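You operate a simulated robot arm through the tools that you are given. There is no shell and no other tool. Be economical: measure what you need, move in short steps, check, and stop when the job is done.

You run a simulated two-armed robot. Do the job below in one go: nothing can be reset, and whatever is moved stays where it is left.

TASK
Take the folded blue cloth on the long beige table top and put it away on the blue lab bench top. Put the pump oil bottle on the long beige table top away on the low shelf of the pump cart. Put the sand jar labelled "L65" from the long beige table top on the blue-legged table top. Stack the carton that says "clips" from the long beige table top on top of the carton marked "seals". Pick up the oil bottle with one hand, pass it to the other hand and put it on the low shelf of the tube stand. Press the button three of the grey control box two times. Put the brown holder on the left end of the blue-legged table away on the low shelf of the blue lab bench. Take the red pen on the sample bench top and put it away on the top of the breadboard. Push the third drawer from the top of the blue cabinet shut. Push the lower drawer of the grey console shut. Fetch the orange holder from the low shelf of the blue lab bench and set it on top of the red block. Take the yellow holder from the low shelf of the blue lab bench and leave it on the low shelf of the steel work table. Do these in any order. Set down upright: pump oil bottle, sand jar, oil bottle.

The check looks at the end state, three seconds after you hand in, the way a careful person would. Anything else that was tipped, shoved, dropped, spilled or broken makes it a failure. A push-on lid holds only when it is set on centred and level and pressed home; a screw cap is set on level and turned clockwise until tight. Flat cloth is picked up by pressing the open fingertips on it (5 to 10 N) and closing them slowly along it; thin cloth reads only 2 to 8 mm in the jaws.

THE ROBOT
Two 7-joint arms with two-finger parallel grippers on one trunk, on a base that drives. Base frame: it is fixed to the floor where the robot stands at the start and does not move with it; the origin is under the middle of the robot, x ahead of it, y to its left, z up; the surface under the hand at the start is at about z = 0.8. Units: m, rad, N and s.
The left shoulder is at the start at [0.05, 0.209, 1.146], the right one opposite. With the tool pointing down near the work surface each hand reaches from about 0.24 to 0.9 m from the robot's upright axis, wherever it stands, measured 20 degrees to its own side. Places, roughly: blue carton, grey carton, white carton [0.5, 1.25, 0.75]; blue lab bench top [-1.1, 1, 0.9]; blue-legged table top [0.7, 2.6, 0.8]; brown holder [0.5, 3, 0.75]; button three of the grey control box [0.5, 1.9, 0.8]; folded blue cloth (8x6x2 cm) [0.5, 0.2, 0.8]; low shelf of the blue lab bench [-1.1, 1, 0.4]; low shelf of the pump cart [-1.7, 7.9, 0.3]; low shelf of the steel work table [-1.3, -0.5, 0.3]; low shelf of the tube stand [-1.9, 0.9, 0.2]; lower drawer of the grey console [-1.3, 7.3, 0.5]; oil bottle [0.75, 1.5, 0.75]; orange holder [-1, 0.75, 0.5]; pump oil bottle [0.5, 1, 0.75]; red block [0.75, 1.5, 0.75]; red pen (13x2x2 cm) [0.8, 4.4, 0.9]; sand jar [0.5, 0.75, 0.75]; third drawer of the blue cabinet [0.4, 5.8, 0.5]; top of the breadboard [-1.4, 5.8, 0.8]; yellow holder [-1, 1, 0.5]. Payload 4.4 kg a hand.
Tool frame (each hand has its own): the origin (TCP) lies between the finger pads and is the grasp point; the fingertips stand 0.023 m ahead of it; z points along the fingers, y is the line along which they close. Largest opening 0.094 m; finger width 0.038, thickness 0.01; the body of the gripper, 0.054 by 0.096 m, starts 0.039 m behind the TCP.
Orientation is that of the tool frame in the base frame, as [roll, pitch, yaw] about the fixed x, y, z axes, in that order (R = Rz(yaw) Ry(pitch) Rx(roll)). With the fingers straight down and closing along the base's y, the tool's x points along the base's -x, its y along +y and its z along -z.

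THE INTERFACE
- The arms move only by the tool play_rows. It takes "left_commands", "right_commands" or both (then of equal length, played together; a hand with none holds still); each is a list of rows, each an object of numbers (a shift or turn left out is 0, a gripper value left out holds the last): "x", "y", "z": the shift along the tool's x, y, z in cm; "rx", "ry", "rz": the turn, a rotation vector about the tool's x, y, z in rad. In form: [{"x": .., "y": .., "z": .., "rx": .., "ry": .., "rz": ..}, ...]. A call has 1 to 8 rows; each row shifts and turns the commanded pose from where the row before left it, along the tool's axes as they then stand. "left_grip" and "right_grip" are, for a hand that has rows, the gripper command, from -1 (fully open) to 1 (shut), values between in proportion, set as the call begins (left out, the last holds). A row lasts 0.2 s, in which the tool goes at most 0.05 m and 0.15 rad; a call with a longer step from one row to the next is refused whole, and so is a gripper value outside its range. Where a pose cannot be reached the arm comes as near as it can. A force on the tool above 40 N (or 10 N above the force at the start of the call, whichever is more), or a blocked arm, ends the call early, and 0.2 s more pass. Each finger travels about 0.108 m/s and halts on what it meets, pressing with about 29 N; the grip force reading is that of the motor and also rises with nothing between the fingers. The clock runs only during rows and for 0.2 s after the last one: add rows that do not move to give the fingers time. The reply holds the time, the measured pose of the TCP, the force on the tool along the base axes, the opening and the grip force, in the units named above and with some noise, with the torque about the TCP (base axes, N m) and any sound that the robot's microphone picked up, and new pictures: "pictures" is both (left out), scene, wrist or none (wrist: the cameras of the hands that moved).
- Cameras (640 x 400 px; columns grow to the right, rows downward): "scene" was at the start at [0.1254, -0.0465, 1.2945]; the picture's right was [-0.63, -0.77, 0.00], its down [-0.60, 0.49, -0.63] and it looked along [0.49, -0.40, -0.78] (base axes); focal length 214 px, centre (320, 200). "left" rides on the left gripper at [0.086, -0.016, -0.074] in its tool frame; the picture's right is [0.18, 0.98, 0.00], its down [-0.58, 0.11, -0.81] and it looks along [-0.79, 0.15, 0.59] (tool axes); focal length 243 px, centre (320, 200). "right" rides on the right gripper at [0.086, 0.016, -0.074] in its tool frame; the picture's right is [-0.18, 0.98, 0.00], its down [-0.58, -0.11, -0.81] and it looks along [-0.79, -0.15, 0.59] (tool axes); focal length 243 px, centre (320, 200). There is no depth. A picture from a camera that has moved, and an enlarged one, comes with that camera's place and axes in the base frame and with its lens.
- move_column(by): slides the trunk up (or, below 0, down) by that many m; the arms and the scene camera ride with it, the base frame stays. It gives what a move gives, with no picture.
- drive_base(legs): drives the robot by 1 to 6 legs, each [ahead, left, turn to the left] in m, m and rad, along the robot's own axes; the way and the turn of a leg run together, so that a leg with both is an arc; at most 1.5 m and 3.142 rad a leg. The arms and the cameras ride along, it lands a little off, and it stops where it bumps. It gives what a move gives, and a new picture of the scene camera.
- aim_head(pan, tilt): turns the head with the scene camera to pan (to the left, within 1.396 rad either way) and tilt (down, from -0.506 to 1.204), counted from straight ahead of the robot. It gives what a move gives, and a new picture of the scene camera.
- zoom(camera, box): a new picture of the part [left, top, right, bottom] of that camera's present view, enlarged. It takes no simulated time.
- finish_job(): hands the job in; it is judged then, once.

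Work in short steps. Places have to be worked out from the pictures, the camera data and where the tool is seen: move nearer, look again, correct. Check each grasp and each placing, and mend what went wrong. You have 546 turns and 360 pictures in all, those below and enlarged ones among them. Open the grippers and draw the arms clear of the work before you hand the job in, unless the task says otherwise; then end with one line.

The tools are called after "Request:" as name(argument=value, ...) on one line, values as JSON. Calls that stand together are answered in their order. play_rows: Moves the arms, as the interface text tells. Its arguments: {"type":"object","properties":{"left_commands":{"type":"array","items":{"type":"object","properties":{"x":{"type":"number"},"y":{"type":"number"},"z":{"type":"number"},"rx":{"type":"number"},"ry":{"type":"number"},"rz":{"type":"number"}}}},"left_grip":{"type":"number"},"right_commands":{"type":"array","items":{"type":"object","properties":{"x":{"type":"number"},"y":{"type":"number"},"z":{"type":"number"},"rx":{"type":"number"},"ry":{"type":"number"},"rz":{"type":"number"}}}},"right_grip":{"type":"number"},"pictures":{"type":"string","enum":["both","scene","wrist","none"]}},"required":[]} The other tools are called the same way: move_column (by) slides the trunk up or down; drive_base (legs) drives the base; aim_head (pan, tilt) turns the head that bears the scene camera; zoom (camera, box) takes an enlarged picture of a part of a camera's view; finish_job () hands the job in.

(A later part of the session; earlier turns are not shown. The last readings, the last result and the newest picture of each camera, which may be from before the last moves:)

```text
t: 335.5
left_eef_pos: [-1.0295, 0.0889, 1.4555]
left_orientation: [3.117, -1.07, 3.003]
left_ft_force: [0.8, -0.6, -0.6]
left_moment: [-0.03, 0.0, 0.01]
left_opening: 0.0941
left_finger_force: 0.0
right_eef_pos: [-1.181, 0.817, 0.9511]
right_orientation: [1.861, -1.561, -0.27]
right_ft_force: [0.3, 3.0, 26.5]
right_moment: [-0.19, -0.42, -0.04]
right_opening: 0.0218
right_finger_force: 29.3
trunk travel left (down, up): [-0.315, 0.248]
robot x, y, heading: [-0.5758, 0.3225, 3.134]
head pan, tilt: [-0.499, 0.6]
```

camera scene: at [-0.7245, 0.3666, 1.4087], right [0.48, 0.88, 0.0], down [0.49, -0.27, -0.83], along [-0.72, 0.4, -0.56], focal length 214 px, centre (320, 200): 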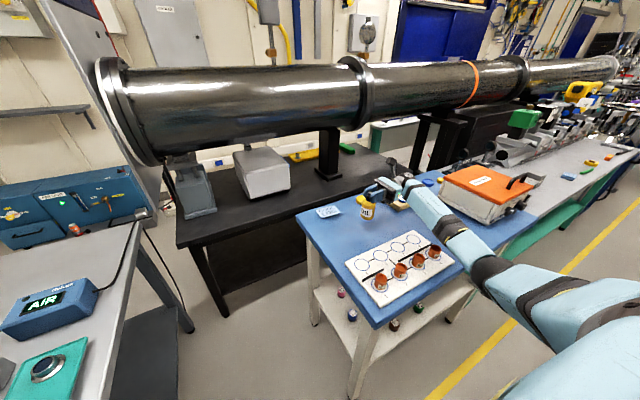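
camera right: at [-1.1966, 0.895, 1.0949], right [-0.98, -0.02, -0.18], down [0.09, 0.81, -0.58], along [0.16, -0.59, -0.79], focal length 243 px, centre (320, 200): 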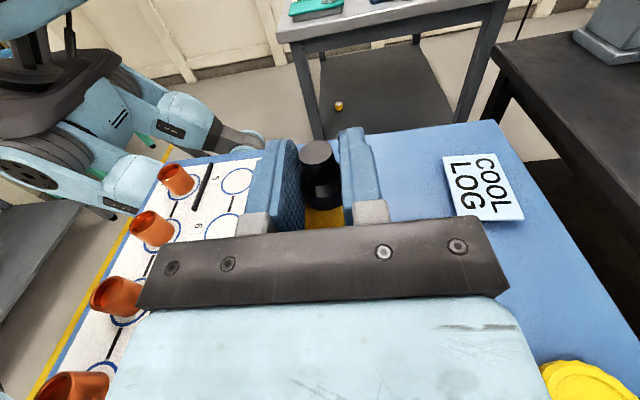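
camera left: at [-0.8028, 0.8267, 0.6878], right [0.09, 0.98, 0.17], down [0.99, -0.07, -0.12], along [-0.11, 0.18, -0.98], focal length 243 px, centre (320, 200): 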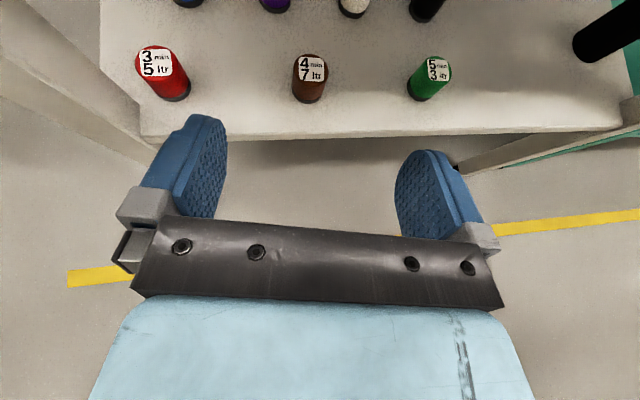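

Contact at 0.951. Ease up, open a little, and look.

Request:
play_rows(right_commands=[{"x": 0.3}, {}], pictures="none")

Request:
play_rows(right_commands=[{}, {}, {}], right_grip=-0.3, pictures="wrist")

```text
t: 336.1
left_eef_pos: [-1.0297, 0.0902, 1.4545]
left_orientation: [3.118, -1.073, 3.001]
left_ft_force: [0.5, -0.6, -0.6]
left_moment: [0.0, 0.03, 0.02]
left_opening: 0.094
left_finger_force: 0.0
right_eef_pos: [-1.1807, 0.8172, 0.9514]
right_orientation: [2.365, -1.567, -0.774]
right_ft_force: [-1.3, 4.6, 18.4]
right_moment: [-0.11, -0.04, 0.03]
right_opening: 0.0217
right_finger_force: 28.7
trunk travel left (down, up): [-0.315, 0.248]
robot x, y, heading: [-0.5783, 0.3229, 3.138]
head pan, tilt: [-0.499, 0.6]
```

```text
t: 336.9
left_eef_pos: [-1.0334, 0.0896, 1.4534]
left_orientation: [3.12, -1.069, 3.001]
left_ft_force: [0.3, 0.1, 0.2]
left_moment: [0.01, 0.01, -0.02]
left_opening: 0.0939
left_finger_force: 0.0
right_eef_pos: [-1.1828, 0.8173, 0.9486]
right_orientation: [2.992, -1.569, -1.397]
right_ft_force: [0.4, -1.2, -0.3]
right_moment: [0.02, -0.04, 0.02]
right_opening: 0.0611
right_finger_force: 0.0
trunk travel left (down, up): [-0.315, 0.248]
robot x, y, heading: [-0.578, 0.3213, 3.14]
head pan, tilt: [-0.499, 0.6]
camera right: at [-1.1998, 0.891, 1.0359], right [-0.98, -0.02, -0.18], down [0.09, 0.81, -0.58], along [0.16, -0.59, -0.79], focal length 243 px, centre (320, 200)
```

right: 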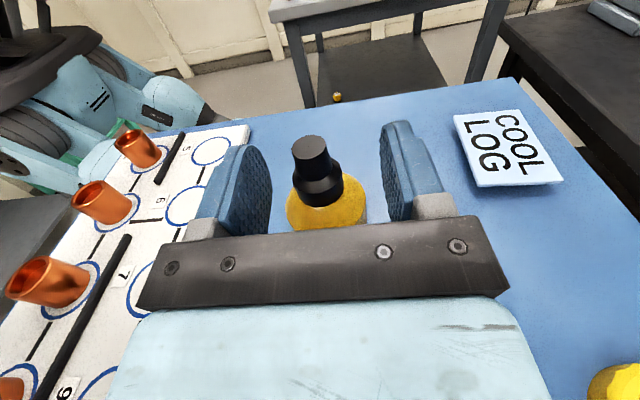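

Bottle stands at (-1.181, 0.812). Back the right hand away and up.

Request:
play_rows(right_commands=[{"z": -2}, {"z": -3}, {"z": -2, "x": 3}, {"z": -1, "x": 4}, {"x": 4.5}, {"x": 4.5}, {"x": 4}, {}], right_grip=-1, pictures="scene")

```text
t: 338.7
left_eef_pos: [-1.0325, 0.0917, 1.4539]
left_orientation: [3.121, -1.067, 2.999]
left_ft_force: [0.7, 0.0, 0.1]
left_moment: [-0.01, -0.01, 0.0]
left_opening: 0.0935
left_finger_force: 0.1
right_eef_pos: [-1.1843, 0.8974, 1.1524]
right_orientation: [2.782, -1.568, -1.193]
right_ft_force: [0.5, 0.6, 0.2]
right_moment: [0.01, 0.02, 0.01]
right_opening: 0.094
right_finger_force: 0.1
trunk travel left (down, up): [-0.315, 0.248]
robot x, y, heading: [-0.5804, 0.3244, 3.14]
head pan, tilt: [-0.499, 0.6]
camera scene: at [-0.7254, 0.3672, 1.4085], right [0.48, 0.88, 0.0], down [0.5, -0.27, -0.82], along [-0.72, 0.4, -0.57], focal length 214 px, centre (320, 200)
```

scene: 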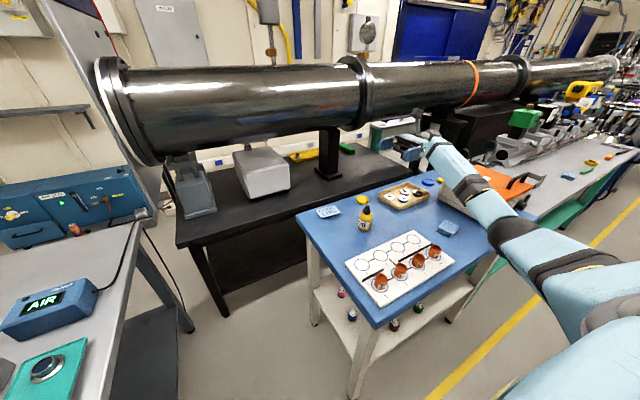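

Now restore the right hand to its natural orientation (fingers down, camera toward the robot), yawed 45° right.

Request:
play_rows(right_commands=[{"ry": -0.149}, {"ry": -0.149}, {"ry": -0.149}, {"ry": -0.149}, {"ry": -0.149}, {"ry": -0.149}, {"ry": -0.149}, {"ry": -0.149}], pictures="none")

Request:
play_rows(right_commands=[{"ry": -0.149}, {"ry": -0.149}, {"ry": -0.08}, {"rz": -0.149}, {"rz": -0.149}, {"rz": -0.149}, {"rz": -0.149}, {"rz": -0.149}], pictures="none")

Request:
play_rows(right_commands=[{"rz": -0.05, "z": -2}, {"z": -2}, {}], pictures="both")

```text
t: 340.5
left_eef_pos: [-1.0324, 0.0902, 1.4542]
left_orientation: [3.12, -1.07, 2.999]
left_ft_force: [-0.1, 0.1, 1.0]
left_moment: [-0.02, 0.0, 0.01]
left_opening: 0.0938
left_finger_force: 0.0
right_eef_pos: [-1.1837, 0.897, 1.1499]
right_orientation: [3.141, -0.372, -1.549]
right_ft_force: [0.3, 0.0, 0.6]
right_moment: [0.0, 0.02, 0.0]
right_opening: 0.0941
right_finger_force: 0.1
trunk travel left (down, up): [-0.315, 0.248]
robot x, y, heading: [-0.5781, 0.3261, 3.14]
head pan, tilt: [-0.499, 0.6]
```

```text
t: 342.3
left_eef_pos: [-1.0326, 0.0896, 1.4529]
left_orientation: [3.122, -1.069, 3.0]
left_ft_force: [0.6, -0.4, -0.6]
left_moment: [-0.02, -0.02, 0.02]
left_opening: 0.0941
left_finger_force: 0.1
right_eef_pos: [-1.1843, 0.8973, 1.1492]
right_orientation: [-3.141, 0.003, -0.804]
right_ft_force: [-0.2, -0.9, -0.1]
right_moment: [0.0, 0.0, 0.0]
right_opening: 0.0938
right_finger_force: 0.0
trunk travel left (down, up): [-0.315, 0.248]
robot x, y, heading: [-0.58, 0.3225, 3.142]
head pan, tilt: [-0.499, 0.6]
```

```text
t: 343.1
left_eef_pos: [-1.0332, 0.0903, 1.4537]
left_orientation: [3.121, -1.069, 2.999]
left_ft_force: [0.4, 0.0, -0.1]
left_moment: [0.01, 0.01, -0.01]
left_opening: 0.0941
left_finger_force: 0.1
right_eef_pos: [-1.1816, 0.8954, 1.1901]
right_orientation: [-3.141, 0.002, -0.755]
right_ft_force: [0.5, -0.9, 0.9]
right_moment: [0.0, -0.03, 0.0]
right_opening: 0.0938
right_finger_force: 0.0
trunk travel left (down, up): [-0.315, 0.248]
robot x, y, heading: [-0.5795, 0.3245, 3.14]
head pan, tilt: [-0.499, 0.6]
camera scene: at [-0.7253, 0.3671, 1.4085], right [0.48, 0.88, 0.0], down [0.5, -0.27, -0.82], along [-0.72, 0.4, -0.57], focal length 214 px, centre (320, 200)
camera right: at [-1.1298, 0.825, 1.2651], right [-0.81, -0.59, 0.0], down [-0.35, 0.48, 0.81], along [-0.48, 0.65, -0.59], focal length 243 px, centre (320, 200)
```

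scene: 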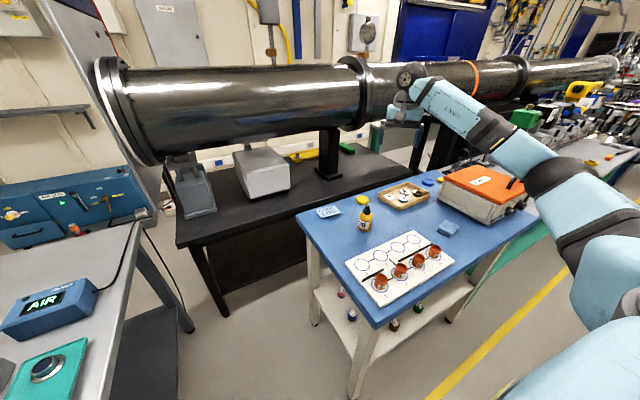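
right: 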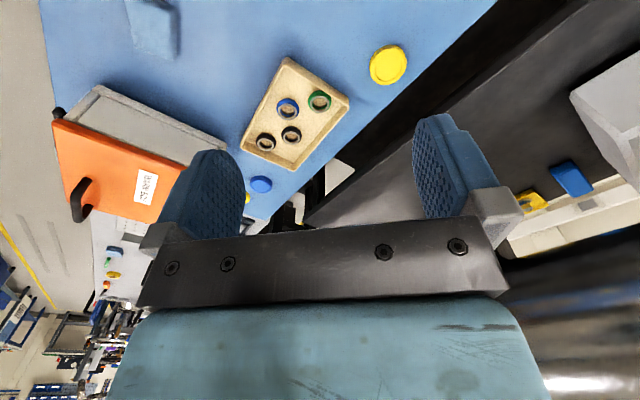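

Now tilt 40° forward and move to a pre-grasp above-behind the bottle.

Request:
play_rows(right_commands=[{"ry": -0.14}, {"ry": -0.14}, {"ry": -0.14}, {"ry": -0.14}, {"ry": -0.14}, {}], pictures="none")

Request:
play_rows(right_commands=[{"x": 4, "y": 1.2, "z": 0.57}, {"x": 4, "y": 1.2, "z": 0.57}, {"x": 4, "y": 1.2, "z": 0.57}, {"x": 4, "y": 1.2, "z": 0.57}, {"x": 4, "y": 1.2, "z": 0.57}, {}], pictures="both")

```text
t: 344.5
left_eef_pos: [-1.0324, 0.0915, 1.4532]
left_orientation: [3.12, -1.066, 3.001]
left_ft_force: [-0.2, -0.1, -0.3]
left_moment: [0.01, -0.04, 0.01]
left_opening: 0.0939
left_finger_force: 0.1
right_eef_pos: [-1.1843, 0.8978, 1.1899]
right_orientation: [3.141, 0.703, -0.755]
right_ft_force: [-1.1, -1.1, 0.2]
right_moment: [0.02, 0.01, 0.03]
right_opening: 0.0941
right_finger_force: 0.2
trunk travel left (down, up): [-0.315, 0.248]
robot x, y, heading: [-0.5778, 0.3236, 3.14]
head pan, tilt: [-0.499, 0.6]
```

```text
t: 345.9
left_eef_pos: [-1.0328, 0.0908, 1.455]
left_orientation: [3.12, -1.07, 3.001]
left_ft_force: [-0.5, -0.1, -0.6]
left_moment: [0.0, 0.01, -0.03]
left_opening: 0.094
left_finger_force: 0.1
right_eef_pos: [-1.1286, 0.7584, 1.039]
right_orientation: [-3.141, 0.701, -0.756]
right_ft_force: [0.1, -0.1, -0.4]
right_moment: [0.0, 0.0, 0.01]
right_opening: 0.094
right_finger_force: 0.1
trunk travel left (down, up): [-0.315, 0.248]
robot x, y, heading: [-0.5829, 0.3219, 3.142]
head pan, tilt: [-0.499, 0.6]
camera scene: at [-0.7248, 0.367, 1.4086], right [0.48, 0.88, 0.0], down [0.49, -0.27, -0.83], along [-0.72, 0.4, -0.56], focal length 214 px, centre (320, 200)
camera right: at [-1.0556, 0.668, 1.04], right [-0.78, -0.62, 0.12], down [0.13, 0.03, 0.99], along [-0.62, 0.78, 0.06], focal length 243 px, centre (320, 200)
```

scene: 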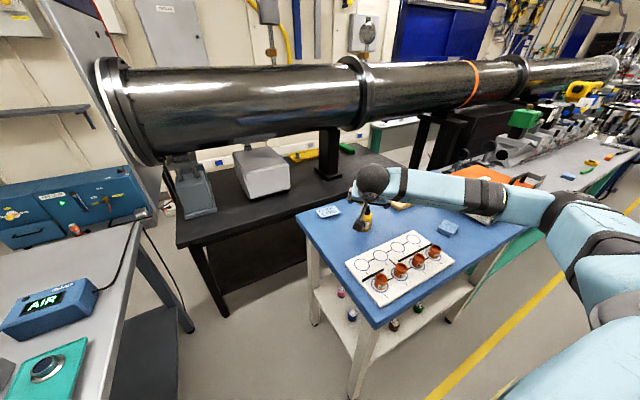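
right: 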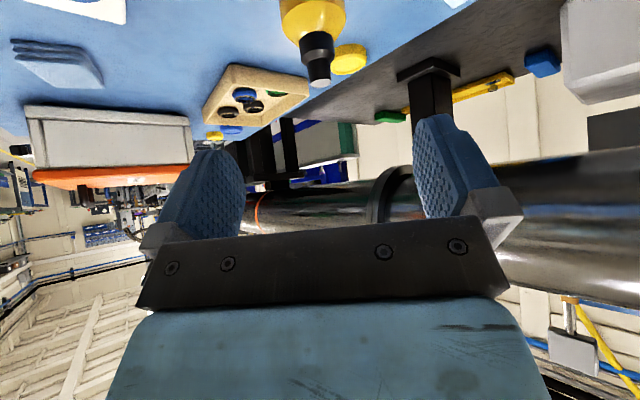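

Bottle is on line. Advance along the fingers to the cap.

Request:
play_rows(right_commands=[{"z": 3.5}, {"z": 3.5}, {"z": 2.5}, {"z": 2}, {}], pictures="wrist")

```text
t: 347.1
left_eef_pos: [-1.0326, 0.0898, 1.4548]
left_orientation: [3.121, -1.07, 2.999]
left_ft_force: [0.7, 0.6, -0.2]
left_moment: [0.03, -0.01, -0.01]
left_opening: 0.0938
left_finger_force: 0.1
right_eef_pos: [-1.1798, 0.81, 0.9495]
right_orientation: [3.14, 0.703, -0.755]
right_ft_force: [0.2, -0.8, -0.3]
right_moment: [-0.05, -0.03, 0.03]
right_opening: 0.0939
right_finger_force: 0.0
trunk travel left (down, up): [-0.315, 0.248]
robot x, y, heading: [-0.5827, 0.3217, 3.138]
head pan, tilt: [-0.499, 0.6]
camera right: at [-1.108, 0.7209, 0.9513], right [-0.78, -0.62, 0.12], down [0.13, 0.03, 0.99], along [-0.62, 0.78, 0.06], focal length 243 px, centre (320, 200)
```

right: 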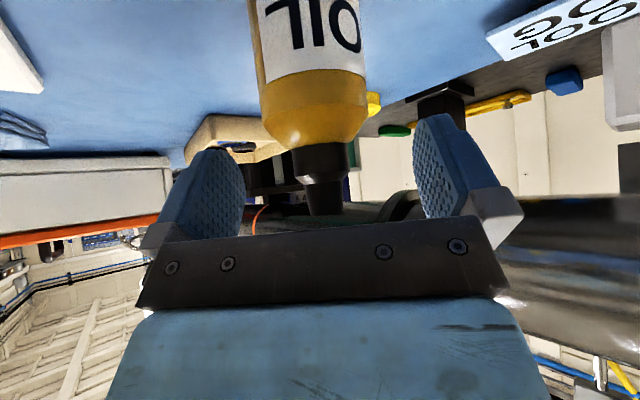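

TCP is level with the cap. Close and lift.

Request:
play_rows(right_commands=[{}, {}, {}, {}], right_grip=1, pictures="none")

Request:
play_rows(right_commands=[{"x": -1.3, "z": -1.5}, {"x": -1.9, "z": -2.3}, {"x": -2.6, "z": -3.1}, {"x": -2.6, "z": -3.1}, {"x": -2.6, "z": -3.1}, {"x": -2.6, "z": -3.1}, {}], pictures="both")

```text
t: 348.1
left_eef_pos: [-1.0327, 0.0907, 1.4532]
left_orientation: [3.12, -1.071, 2.999]
left_ft_force: [0.3, -0.2, -0.6]
left_moment: [-0.04, 0.02, -0.02]
left_opening: 0.0941
left_finger_force: 0.1
right_eef_pos: [-1.1798, 0.8119, 0.9505]
right_orientation: [-3.139, 0.7, -0.757]
right_ft_force: [-0.1, -0.5, 0.2]
right_moment: [-0.02, 0.0, -0.02]
right_opening: 0.0462
right_finger_force: 29.3
trunk travel left (down, up): [-0.315, 0.248]
robot x, y, heading: [-0.5812, 0.3218, 3.136]
head pan, tilt: [-0.499, 0.6]
```

```text
t: 349.7
left_eef_pos: [-1.0334, 0.0902, 1.4534]
left_orientation: [3.12, -1.067, 2.999]
left_ft_force: [0.6, -0.4, -0.4]
left_moment: [-0.01, 0.01, 0.0]
left_opening: 0.0939
left_finger_force: 0.1
right_eef_pos: [-1.179, 0.8078, 1.1626]
right_orientation: [-3.141, 0.702, -0.757]
right_ft_force: [-0.3, 0.5, -0.3]
right_moment: [0.0, -0.04, -0.02]
right_opening: 0.0466
right_finger_force: 28.9
trunk travel left (down, up): [-0.315, 0.248]
robot x, y, heading: [-0.5757, 0.322, 3.137]
head pan, tilt: [-0.499, 0.6]
camera scene: at [-0.7254, 0.3674, 1.4085], right [0.48, 0.88, 0.0], down [0.5, -0.27, -0.82], along [-0.72, 0.4, -0.57], focal length 214 px, centre (320, 200)
camera right: at [-1.1079, 0.7188, 1.1643], right [-0.78, -0.62, 0.12], down [0.13, 0.03, 0.99], along [-0.62, 0.79, 0.06], focal length 243 px, centre (320, 200)
```

scene: 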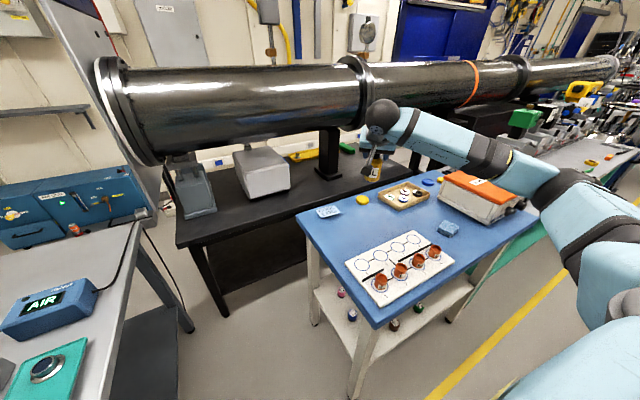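
right: 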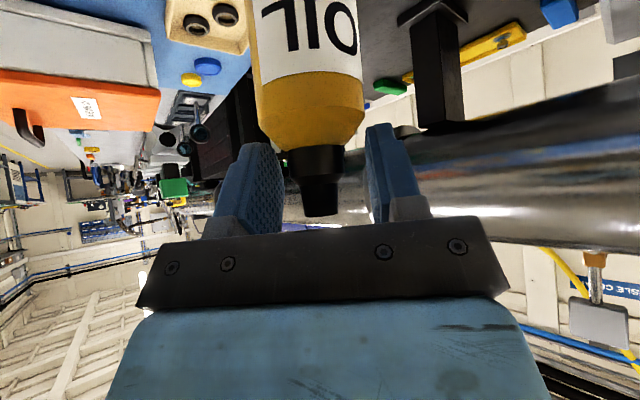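

Held firmly at the shoulder (46 mm). Now turn the robot 45° left so the right arm points through the gap.

Request:
drive_base(legs=[[0, 0, 0.785]])

Request:
aim_head(pan=-0.785, tilt=0.8)

```text
t: 352.1
left_eef_pos: [-0.7405, -0.1602, 1.4543]
left_orientation: [3.122, -1.072, -2.505]
left_ft_force: [-0.5, 0.6, 0.6]
left_moment: [0.03, 0.02, -0.04]
left_opening: 0.0941
left_finger_force: 0.1
right_eef_pos: [-1.3478, 0.247, 1.1621]
right_orientation: [-3.14, 0.702, 0.022]
right_ft_force: [0.2, -1.6, -0.2]
right_moment: [-0.02, -0.01, -0.02]
right_opening: 0.0465
right_finger_force: 28.7
trunk travel left (down, up): [-0.315, 0.248]
robot x, y, heading: [-0.5766, 0.3224, -2.371]
head pan, tilt: [-0.499, 0.6]
camera scene: at [-0.7137, 0.2527, 1.4085], right [-0.27, 0.96, 0.0], down [0.54, 0.15, -0.82], along [-0.79, -0.22, -0.57], focal length 214 px, centre (320, 200)
```

scene: 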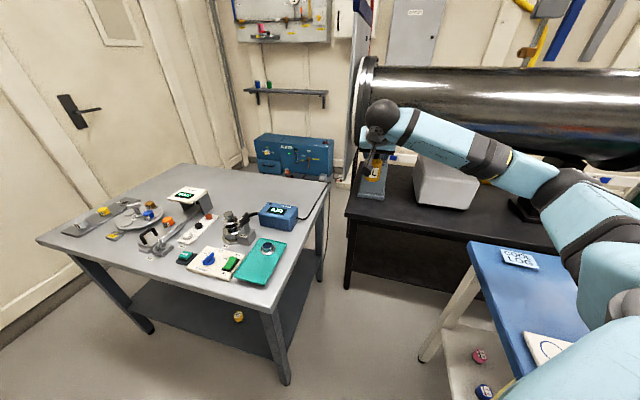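

```text
t: 352.9
left_eef_pos: [-0.7394, -0.161, 1.4543]
left_orientation: [3.121, -1.07, -2.503]
left_ft_force: [0.3, 0.7, 0.7]
left_moment: [-0.03, -0.03, 0.01]
left_opening: 0.0942
left_finger_force: 0.0
right_eef_pos: [-1.3474, 0.2456, 1.1618]
right_orientation: [-3.14, 0.701, 0.023]
right_ft_force: [1.2, 0.3, -1.3]
right_moment: [0.0, 0.04, 0.01]
right_opening: 0.0462
right_finger_force: 28.7
trunk travel left (down, up): [-0.315, 0.248]
robot x, y, heading: [-0.5795, 0.3261, -2.371]
head pan, tilt: [-0.785, 0.799]
camera scene: at [-0.7094, 0.2776, 1.3917], right [0.01, 1.0, 0.0], down [0.72, -0.01, -0.7], along [-0.7, 0.01, -0.72], focal length 214 px, centre (320, 200)
```

scene: 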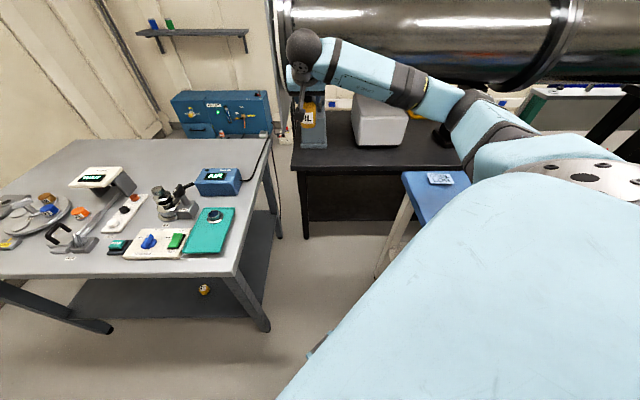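

Hand now points along -x. I'll first bring it in and down into the pocket, then edge the robot diagonally into the gap.

Request:
play_rows(right_commands=[{"x": 3.6, "y": -1.43, "z": 1.64}, {"x": 3.6, "y": -1.43, "z": 1.64}, {"x": 3.6, "y": -1.43, "z": 1.64}, {"x": 3.6, "y": -1.43, "z": 1.64}, {"x": 3.6, "y": -1.43, "z": 1.64}, {"x": 3.6, "y": -1.43, "z": 1.64}, {"x": 3.6, "y": -1.43, "z": 1.64}, {}], pictures="scene")

```text
t: 354.7
left_eef_pos: [-0.7384, -0.1609, 1.4534]
left_orientation: [3.119, -1.07, -2.506]
left_ft_force: [-0.4, -0.6, -0.7]
left_moment: [0.0, -0.01, 0.04]
left_opening: 0.0939
left_finger_force: 0.0
right_eef_pos: [-1.2321, 0.349, 0.9117]
right_orientation: [-3.139, 0.701, 0.024]
right_ft_force: [0.2, -0.5, -1.4]
right_moment: [0.02, 0.0, -0.02]
right_opening: 0.046
right_finger_force: 29.0
trunk travel left (down, up): [-0.315, 0.248]
robot x, y, heading: [-0.5802, 0.3235, -2.366]
head pan, tilt: [-0.785, 0.799]
camera scene: at [-0.7091, 0.2773, 1.3917], right [0.01, 1.0, 0.0], down [0.72, -0.01, -0.7], along [-0.7, 0.01, -0.72], focal length 214 px, centre (320, 200)
```

scene: 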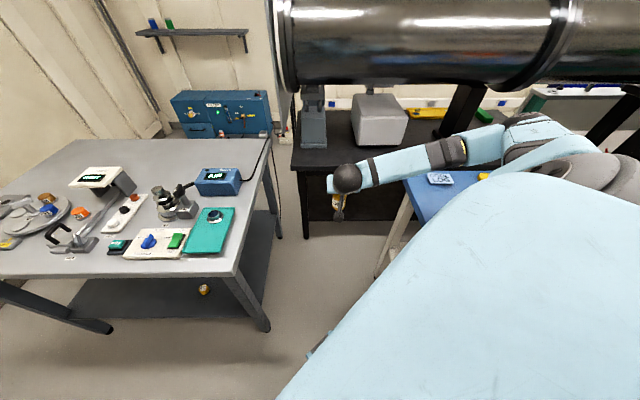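

Now edge in diagonally, in two small moves.

Request:
drive_base(legs=[[0.1, -0.062, 0]])

Request:
drive_base(legs=[[0.083, -0.051, 0]])

```text
t: 356.0
left_eef_pos: [-0.8564, -0.1842, 1.4535]
left_orientation: [3.12, -1.071, -2.508]
left_ft_force: [0.1, -1.6, 0.0]
left_moment: [-0.02, -0.02, 0.01]
left_opening: 0.0942
left_finger_force: 0.0
right_eef_pos: [-1.3467, 0.3272, 0.9116]
right_orientation: [-3.141, 0.702, 0.02]
right_ft_force: [-0.7, -0.7, -1.4]
right_moment: [0.0, 0.01, 0.0]
right_opening: 0.0463
right_finger_force: 29.0
trunk travel left (down, up): [-0.315, 0.248]
robot x, y, heading: [-0.6978, 0.297, -2.369]
head pan, tilt: [-0.785, 0.799]
camera scene: at [-0.8249, 0.2535, 1.3917], right [0.01, 1.0, 0.0], down [0.72, -0.01, -0.7], along [-0.7, 0.01, -0.72], focal length 214 px, centre (320, 200)
```

scene: 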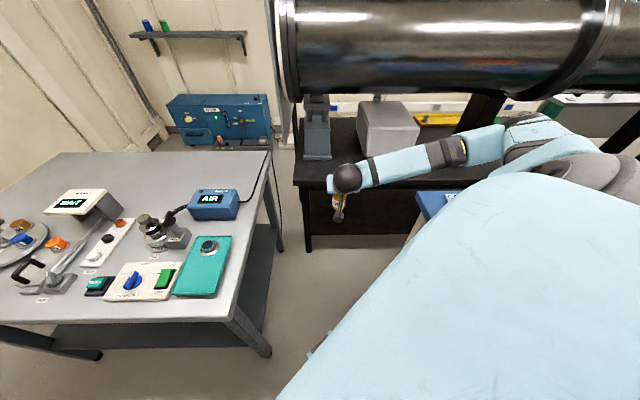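

```text
t: 357.1
left_eef_pos: [-0.9486, -0.2053, 1.4539]
left_orientation: [3.12, -1.07, -2.508]
left_ft_force: [0.9, 0.8, -0.1]
left_moment: [-0.01, 0.01, 0.03]
left_opening: 0.0942
left_finger_force: 0.1
right_eef_pos: [-1.4416, 0.3058, 0.9119]
right_orientation: [-3.14, 0.703, 0.023]
right_ft_force: [-0.2, 0.3, -1.1]
right_moment: [0.0, 0.0, 0.01]
right_opening: 0.046
right_finger_force: 29.0
trunk travel left (down, up): [-0.315, 0.248]
robot x, y, heading: [-0.7886, 0.276, -2.369]
head pan, tilt: [-0.785, 0.799]
camera scene: at [-0.9185, 0.2338, 1.3916], right [0.01, 1.0, 0.0], down [0.72, -0.01, -0.7], along [-0.7, 0.01, -0.72], focal length 214 px, centre (320, 200)
```

scene: 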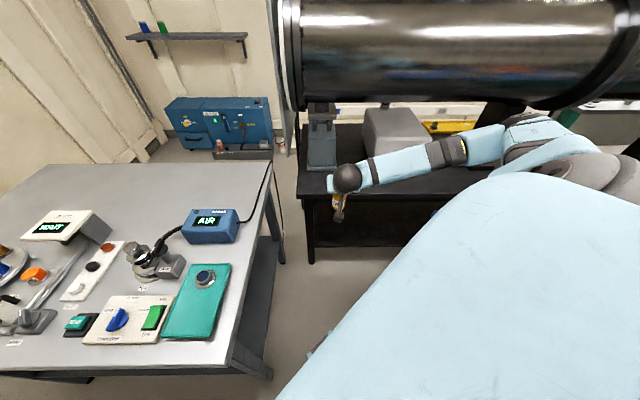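

No bump; robot at (-0.789, 0.276). A further 2.5 cm, then lower the hand inside the pocket.

Request:
drive_base(legs=[[0.021, -0.015, 0]])

Request:
play_rows(right_commands=[{"x": 2.6, "y": -0.4, "z": 3.6}, {"x": 2.6, "y": -0.4, "z": 3.6}, {"x": 2.6, "y": -0.4, "z": 3.6}, {"x": 2.6, "y": -0.4, "z": 3.6}, {"x": 2.6, "y": -0.4, "z": 3.6}, {"x": 2.6, "y": -0.4, "z": 3.6}, {}], pictures="both")

```text
t: 358.1
left_eef_pos: [-0.9711, -0.2079, 1.4536]
left_orientation: [3.124, -1.069, -2.503]
left_ft_force: [-1.0, 1.4, -0.4]
left_moment: [0.0, -0.01, 0.04]
left_opening: 0.0939
left_finger_force: 0.1
right_eef_pos: [-1.4651, 0.3015, 0.9113]
right_orientation: [-3.138, 0.701, 0.029]
right_ft_force: [-0.7, 0.7, -0.1]
right_moment: [0.01, -0.01, 0.01]
right_opening: 0.046
right_finger_force: 29.2
trunk travel left (down, up): [-0.315, 0.248]
robot x, y, heading: [-0.8093, 0.2754, -2.365]
head pan, tilt: [-0.785, 0.799]
stopped in leg 1: the robot was blocked; the commanded pose is now the measured one
camera scene: at [-0.9424, 0.2309, 1.3914], right [0.01, 1.0, 0.0], down [0.72, -0.01, -0.7], along [-0.7, 0.01, -0.72], focal length 214 px, centre (320, 200)
```

scene: 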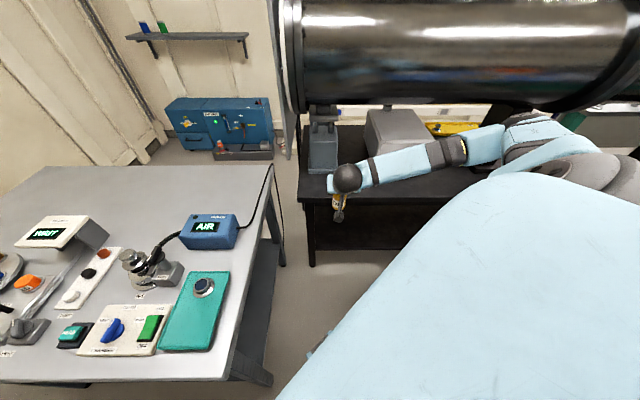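

```text
t: 359.6
left_eef_pos: [-0.9687, -0.2079, 1.4541]
left_orientation: [3.122, -1.069, -2.502]
left_ft_force: [0.0, -0.1, -0.1]
left_moment: [-0.01, 0.0, 0.04]
left_opening: 0.0941
left_finger_force: 0.1
right_eef_pos: [-1.4545, 0.3036, 0.7728]
right_orientation: [-3.137, 0.699, 0.027]
right_ft_force: [-0.3, -0.6, -0.8]
right_moment: [-0.04, -0.01, 0.02]
right_opening: 0.0463
right_finger_force: 29.1
right hand out of reach, approached as far as the arm can: row 3, 4, 5, 6
trunk travel left (down, up): [-0.315, 0.248]
robot x, y, heading: [-0.8095, 0.2756, -2.364]
head pan, tilt: [-0.785, 0.799]
camera scene: at [-0.9403, 0.2314, 1.3917], right [0.01, 1.0, 0.0], down [0.72, -0.01, -0.7], along [-0.7, 0.0, -0.72], focal length 214 px, centre (320, 200)
camera right: at [-1.3388, 0.2911, 0.774], right [-0.12, -0.99, 0.11], down [0.07, 0.11, 0.99], along [-0.99, 0.13, 0.06], focal length 243 px, centre (320, 200)
```

scene: 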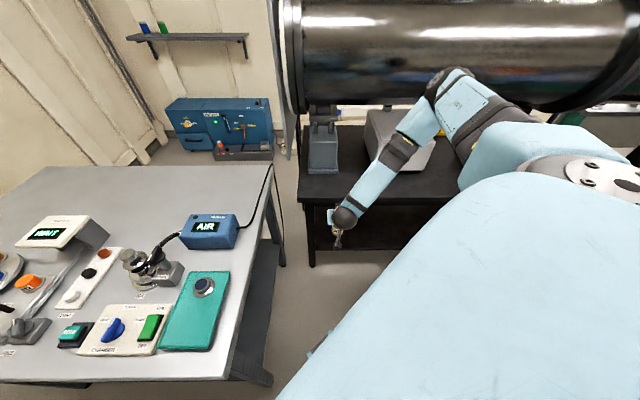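
right: 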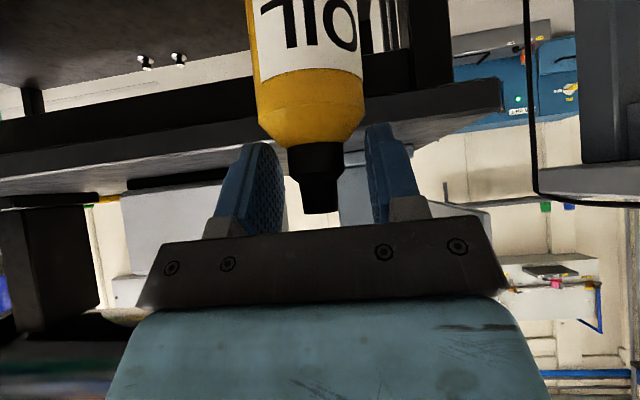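

The elbow has gone up, which is good for bench clearance. Lower the trunk 0.25 m and look again.

Request:
move_column(by=-0.25)

Request:
play_rows(right_commands=[{"x": 2, "z": 2.3}, {"x": 2, "z": 2.3}, {"x": 2, "z": 2.3}, {}], pictures="both")

```text
t: 362.2
left_eef_pos: [-0.9693, -0.2082, 1.2048]
left_orientation: [3.122, -1.068, -2.501]
left_ft_force: [-0.1, 0.1, 0.6]
left_moment: [0.03, 0.02, 0.02]
left_opening: 0.0939
left_finger_force: 0.1
right_eef_pos: [-1.4544, 0.3041, 0.5224]
right_orientation: [-3.136, 0.699, 0.026]
right_ft_force: [0.7, 0.5, -0.6]
right_moment: [0.0, 0.0, 0.02]
right_opening: 0.0459
right_finger_force: 29.1
trunk travel left (down, up): [-0.065, 0.498]
robot x, y, heading: [-0.8097, 0.2774, -2.366]
head pan, tilt: [-0.785, 0.799]
```

```text
t: 363.2
left_eef_pos: [-0.9688, -0.2071, 1.2052]
left_orientation: [3.122, -1.07, -2.502]
left_ft_force: [-0.1, 0.5, -0.5]
left_moment: [-0.01, -0.01, 0.0]
left_opening: 0.0939
left_finger_force: 0.0
right_eef_pos: [-1.4475, 0.3011, 0.5071]
right_orientation: [-3.13, 0.695, 0.027]
right_ft_force: [0.9, 0.1, -0.9]
right_moment: [0.02, -0.03, 0.0]
right_opening: 0.0459
right_finger_force: 29.5
right hand out of reach, approached as far as the arm can: row 1, 2, 3
trunk travel left (down, up): [-0.065, 0.498]
robot x, y, heading: [-0.8096, 0.2772, -2.369]
head pan, tilt: [-0.785, 0.799]
camera scene: at [-0.9404, 0.2308, 1.1417], right [0.01, 1.0, 0.0], down [0.72, -0.01, -0.7], along [-0.7, 0.01, -0.72], focal length 214 px, centre (320, 200)
camera right: at [-1.3323, 0.2866, 0.5092], right [-0.12, -0.99, 0.11], down [0.07, 0.1, 0.99], along [-0.99, 0.13, 0.06], focal length 243 px, centre (320, 200)
```

scene: 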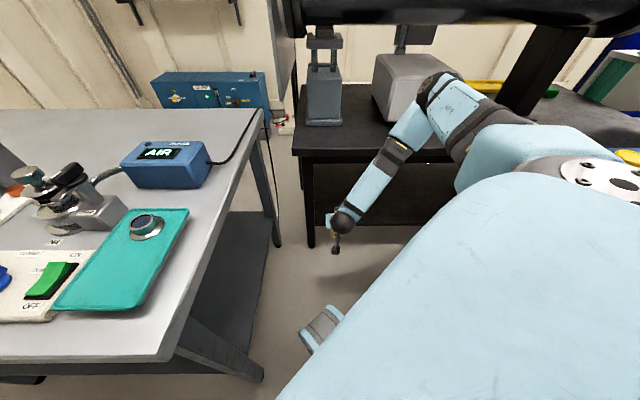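
right: 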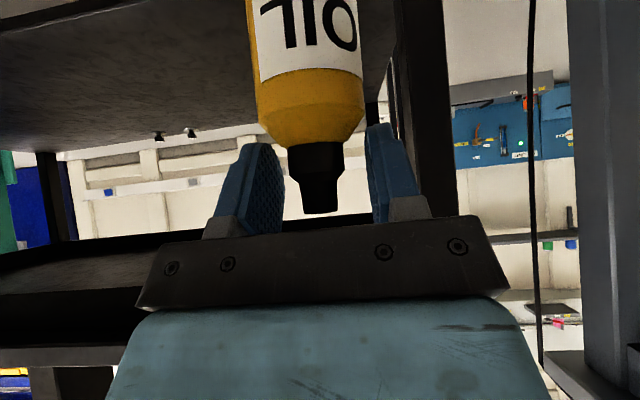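

The wrist camera now sees the low shelf (z≈0.24). Near-in lowering is limited, so I'll extend forward over the shelf first.

Request:
play_rows(right_commands=[{"x": -3.8, "z": 3.2}, {"x": -3.8, "z": 3.2}, {"x": -3.8, "z": 3.2}, {}], pictures="both")

```text
t: 364.2
left_eef_pos: [-0.9681, -0.2086, 1.2045]
left_orientation: [3.119, -1.071, -2.502]
left_ft_force: [-0.1, -0.3, 0.2]
left_moment: [-0.03, -0.01, -0.02]
left_opening: 0.0937
left_finger_force: 0.0
right_eef_pos: [-1.5931, 0.2967, 0.5099]
right_orientation: [-3.136, 0.7, 0.028]
right_ft_force: [0.4, 0.5, -1.5]
right_moment: [-0.05, -0.01, -0.04]
right_opening: 0.046
right_finger_force: 28.7
trunk travel left (down, up): [-0.065, 0.498]
robot x, y, heading: [-0.8118, 0.2769, -2.365]
head pan, tilt: [-0.785, 0.799]
camera scene: at [-0.9402, 0.2308, 1.1417], right [0.01, 1.0, 0.0], down [0.72, -0.01, -0.7], along [-0.7, 0.01, -0.72], focal length 214 px, centre (320, 200)
camera right: at [-1.4782, 0.283, 0.5109], right [-0.12, -0.99, 0.11], down [0.07, 0.11, 0.99], along [-0.99, 0.13, 0.06], focal length 243 px, centre (320, 200)
```

scene: 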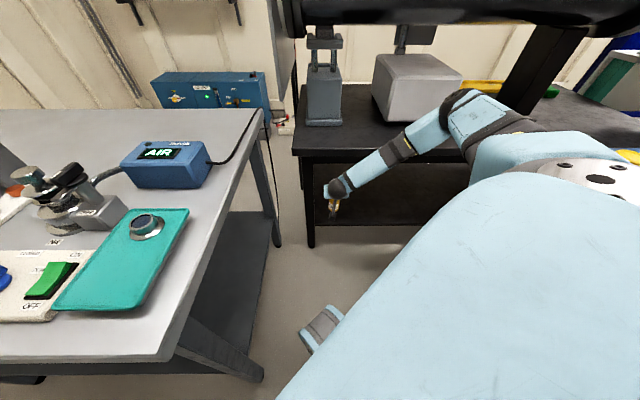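
right: 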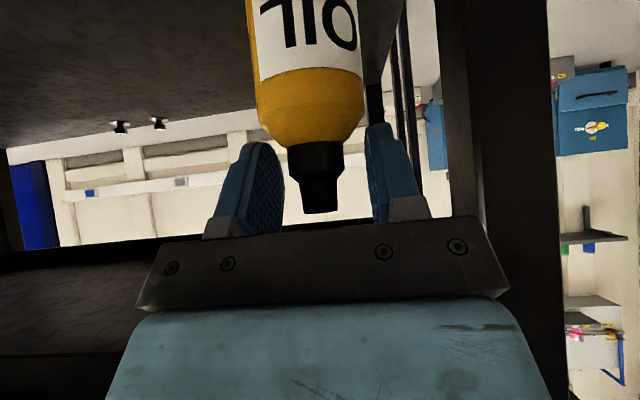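

Reached under the table edge. Continue down and in, shifting 5 cm away from the leg.

Request:
play_rows(right_commands=[{"x": 1.2, "y": -1.67, "z": 3.6}, {"x": 1.2, "y": -1.67, "z": 3.6}, {"x": 1.2, "y": -1.67, "z": 3.2}, {}], pictures="both")

```text
t: 365.2
left_eef_pos: [-0.9686, -0.2061, 1.2048]
left_orientation: [3.122, -1.07, -2.505]
left_ft_force: [0.0, 0.3, 0.1]
left_moment: [-0.02, 0.01, 0.02]
left_opening: 0.0939
left_finger_force: 0.0
right_eef_pos: [-1.6315, 0.3472, 0.4048]
right_orientation: [-3.136, 0.697, 0.026]
right_ft_force: [0.2, 0.4, -1.1]
right_moment: [-0.01, -0.02, 0.03]
right_opening: 0.0461
right_finger_force: 28.9
trunk travel left (down, up): [-0.065, 0.498]
robot x, y, heading: [-0.8102, 0.2761, -2.363]
head pan, tilt: [-0.785, 0.799]
camera scene: at [-0.9405, 0.2321, 1.1415], right [0.01, 1.0, 0.0], down [0.72, -0.01, -0.7], along [-0.7, 0.0, -0.72], focal length 214 px, centre (320, 200)
camera right: at [-1.5169, 0.334, 0.4073], right [-0.12, -0.99, 0.11], down [0.07, 0.11, 0.99], along [-0.99, 0.13, 0.06], focal length 243 px, centre (320, 200)
```

scene: 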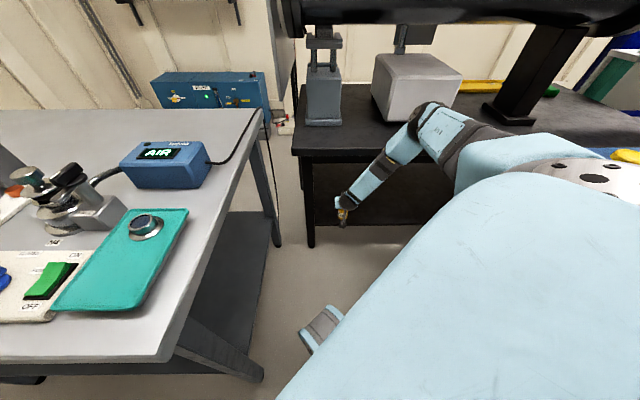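
right: 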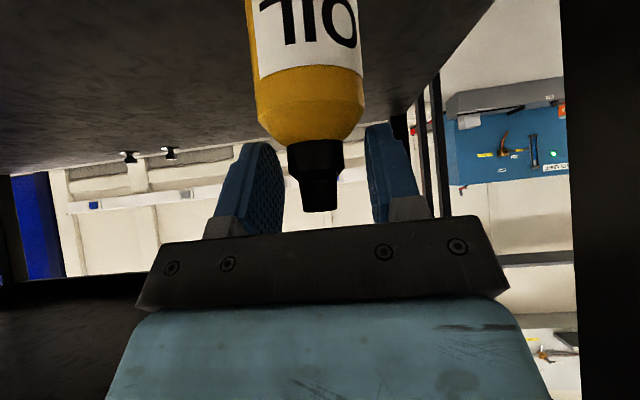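

Shelf edge triangulates to x≈-1.655, z≈0.23. Move in to x≈-1.71 and hover just above.

Request:
play_rows(right_commands=[{"x": -0.9, "y": -0.3, "z": 3.3}, {"x": -0.9, "y": -0.3, "z": 3.3}, {"x": -0.6, "y": -0.3, "z": 2.8}, {}], pictures="both")

```text
t: 366.2
left_eef_pos: [-0.9685, -0.2087, 1.2047]
left_orientation: [3.121, -1.068, -2.501]
left_ft_force: [-0.2, 0.6, 0.1]
left_moment: [-0.04, 0.0, -0.01]
left_opening: 0.0937
left_finger_force: 0.0
right_eef_pos: [-1.7113, 0.3534, 0.3475]
right_orientation: [-3.136, 0.701, 0.026]
right_ft_force: [-1.0, 0.1, -1.0]
right_moment: [0.01, 0.03, 0.04]
right_opening: 0.0461
right_finger_force: 29.5
trunk travel left (down, up): [-0.065, 0.498]
robot x, y, heading: [-0.8129, 0.2767, -2.369]
head pan, tilt: [-0.785, 0.799]
camera scene: at [-0.9403, 0.2308, 1.1417], right [0.01, 1.0, 0.0], down [0.72, -0.01, -0.7], along [-0.7, 0.01, -0.72], focal length 214 px, centre (320, 200)
camera right: at [-1.596, 0.3403, 0.3494], right [-0.12, -0.99, 0.11], down [0.07, 0.11, 0.99], along [-0.99, 0.12, 0.06], focal length 243 px, centre (320, 200)
```

scene: 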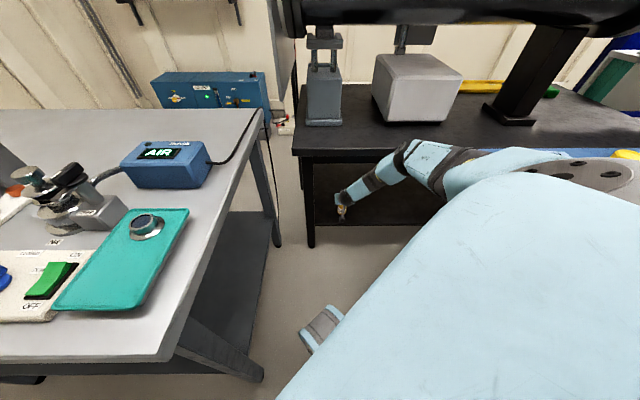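
right: 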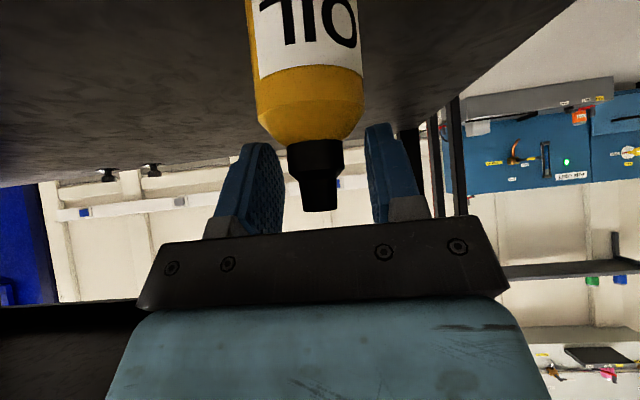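

Over the shelf. Lower in 5 mm steps until contact.

Request:
play_rows(right_commands=[{"x": 0.64, "z": 0.77}, {"x": 0.32, "z": 0.38}, {"x": 0.32, "z": 0.38}, {"x": 0.32, "z": 0.38}, {"x": 0.32, "z": 0.38}, {"x": 0.32, "z": 0.38}, {"x": 0.32, "z": 0.38}, {"x": 0.32, "z": 0.38}], pictures="wrist")

```text
t: 368.0
left_eef_pos: [-0.9651, -0.2086, 1.205]
left_orientation: [3.116, -1.073, -2.497]
left_ft_force: [0.8, -0.3, -0.5]
left_moment: [0.0, 0.01, 0.02]
left_opening: 0.094
left_finger_force: 0.1
right_eef_pos: [-1.7133, 0.3539, 0.3073]
right_orientation: [-3.137, 0.702, 0.027]
right_ft_force: [1.1, -1.4, 22.2]
right_moment: [-0.22, 0.02, -0.1]
right_opening: 0.0459
right_finger_force: 28.7
trunk travel left (down, up): [-0.065, 0.498]
robot x, y, heading: [-0.8107, 0.2779, -2.368]
head pan, tilt: [-0.785, 0.799]
camera right: at [-1.5984, 0.3399, 0.3081], right [-0.12, -0.99, 0.11], down [0.08, 0.11, 0.99], along [-0.99, 0.13, 0.06], focal length 243 px, centre (320, 200)
```

right: 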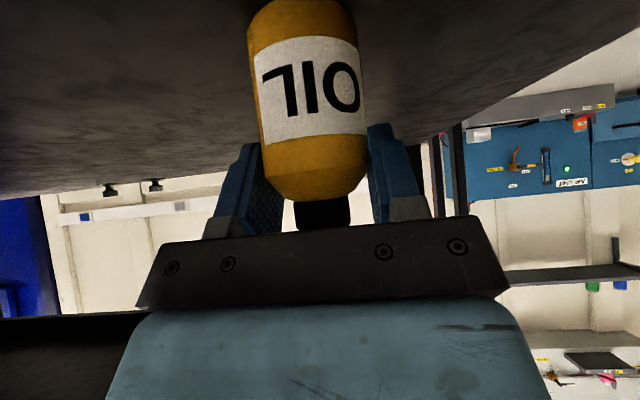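

The bottle is on the shelf (it slid up in the grip while settling). Open gently.

Request:
play_rows(right_commands=[{"x": -0.2, "z": -0.2}, {}, {}, {}], right_grip=-0.4, pictures="wrist")

```text
t: 369.0
left_eef_pos: [-0.968, -0.2087, 1.2033]
left_orientation: [3.121, -1.07, -2.501]
left_ft_force: [-0.2, 0.7, -0.4]
left_moment: [-0.01, 0.03, 0.0]
left_opening: 0.0939
left_finger_force: 0.1
right_eef_pos: [-1.7129, 0.3546, 0.3063]
right_orientation: [-3.136, 0.7, 0.028]
right_ft_force: [-0.1, 0.2, 0.0]
right_moment: [0.0, -0.03, 0.01]
right_opening: 0.0654
right_finger_force: 0.1
trunk travel left (down, up): [-0.065, 0.498]
robot x, y, heading: [-0.809, 0.2764, -2.366]
head pan, tilt: [-0.785, 0.799]
camera right: at [-1.5978, 0.3404, 0.3079], right [-0.12, -0.99, 0.11], down [0.07, 0.11, 0.99], along [-0.99, 0.12, 0.06], focal length 243 px, centre (320, 200)
```

right: 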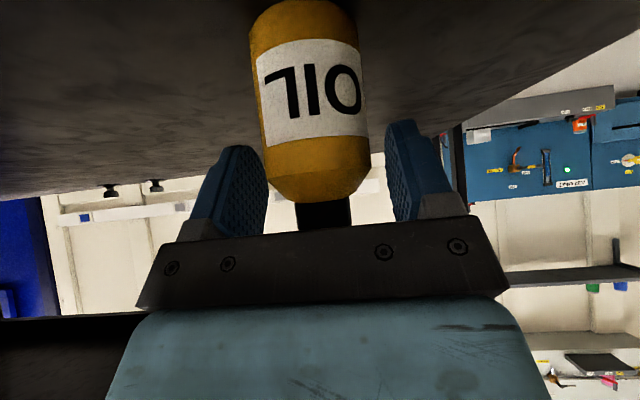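

Standing upright. Open fully and withdraw.

Request:
play_rows(right_commands=[{}, {"z": -2}, {"z": -3}, {"z": -3}, {"x": 2.5, "z": -3}, {"x": 2.5, "z": -3.5}, {"z": -4}, {}], right_grip=-1, pictures="wrist")

```text
t: 370.8
left_eef_pos: [-0.9685, -0.2081, 1.2038]
left_orientation: [3.12, -1.069, -2.499]
left_ft_force: [0.4, -1.1, -0.1]
left_moment: [-0.04, -0.01, 0.04]
left_opening: 0.0941
left_finger_force: 0.0
right_eef_pos: [-1.6451, 0.3641, 0.4098]
right_orientation: [-3.134, 0.696, 0.029]
right_ft_force: [0.3, 0.2, -0.9]
right_moment: [-0.02, -0.01, -0.01]
right_opening: 0.094
right_finger_force: 0.0
right hand out of reach, approached as far as the arm can: row 5, 6, 7
trunk travel left (down, up): [-0.065, 0.498]
robot x, y, heading: [-0.814, 0.2737, -2.368]
head pan, tilt: [-0.785, 0.799]
camera right: at [-1.5303, 0.3497, 0.4121], right [-0.12, -0.99, 0.11], down [0.07, 0.1, 0.99], along [-0.99, 0.13, 0.05], focal length 243 px, centre (320, 200)
```

right: 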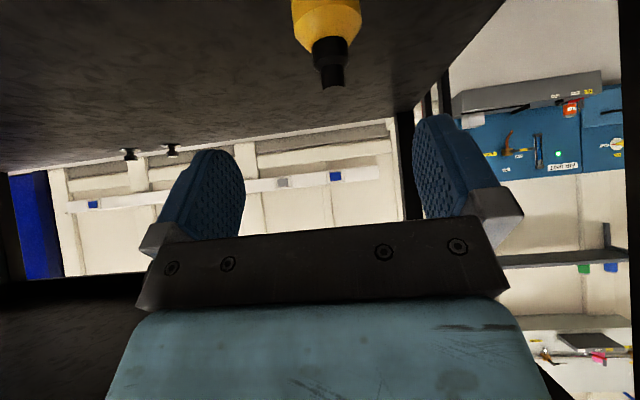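

Request:
play_rows(right_commands=[{"x": -0.8, "y": 2.1, "z": -3.7}, {"x": -0.8, "y": 2.1, "z": -3.7}, {"x": -0.8, "y": 2.1, "z": -3.7}, {"x": 3.4, "z": -2.9}, {"x": 3.4, "z": -2.9}, {"x": 3.4, "z": -2.9}, {}], pictures="wrist")

Request:
move_column(by=0.4)

```text
t: 372.4
left_eef_pos: [-0.9695, -0.2095, 1.2029]
left_orientation: [3.118, -1.069, -2.5]
left_ft_force: [-0.1, 0.4, -0.5]
left_moment: [-0.01, 0.02, -0.02]
left_opening: 0.0938
left_finger_force: 0.1
right_eef_pos: [-1.459, 0.303, 0.5099]
right_orientation: [-3.131, 0.696, 0.026]
right_ft_force: [-0.5, -0.8, -0.4]
right_moment: [0.03, 0.01, -0.02]
right_opening: 0.0938
right_finger_force: 0.1
trunk travel left (down, up): [-0.065, 0.498]
robot x, y, heading: [-0.81, 0.2742, -2.359]
head pan, tilt: [-0.785, 0.799]
camera right: at [-1.3435, 0.2899, 0.5119], right [-0.12, -0.99, 0.11], down [0.07, 0.1, 0.99], along [-0.99, 0.13, 0.06], focal length 243 px, centre (320, 200)
```

right: 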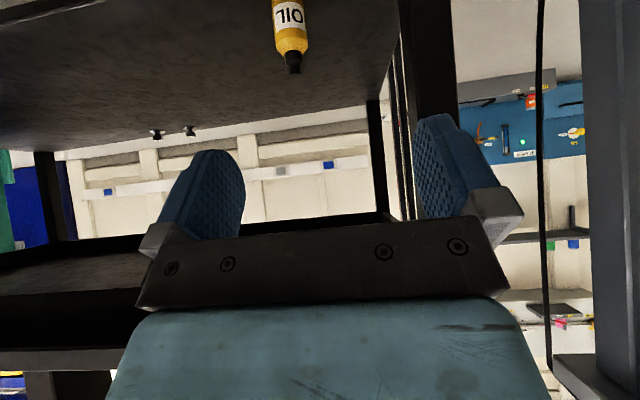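

```text
t: 376.3
left_eef_pos: [-0.9694, -0.2082, 1.6046]
left_orientation: [3.12, -1.071, -2.502]
left_ft_force: [0.2, -0.3, 0.3]
left_moment: [-0.04, 0.02, 0.04]
left_opening: 0.0938
left_finger_force: 0.1
right_eef_pos: [-1.4582, 0.3026, 0.9087]
right_orientation: [-3.133, 0.697, 0.028]
right_ft_force: [-1.0, -0.4, -1.2]
right_moment: [-0.02, 0.02, 0.02]
right_opening: 0.0938
right_finger_force: 0.0
trunk travel left (down, up): [-0.465, 0.098]
robot x, y, heading: [-0.8117, 0.2785, -2.36]
head pan, tilt: [-0.785, 0.799]
```

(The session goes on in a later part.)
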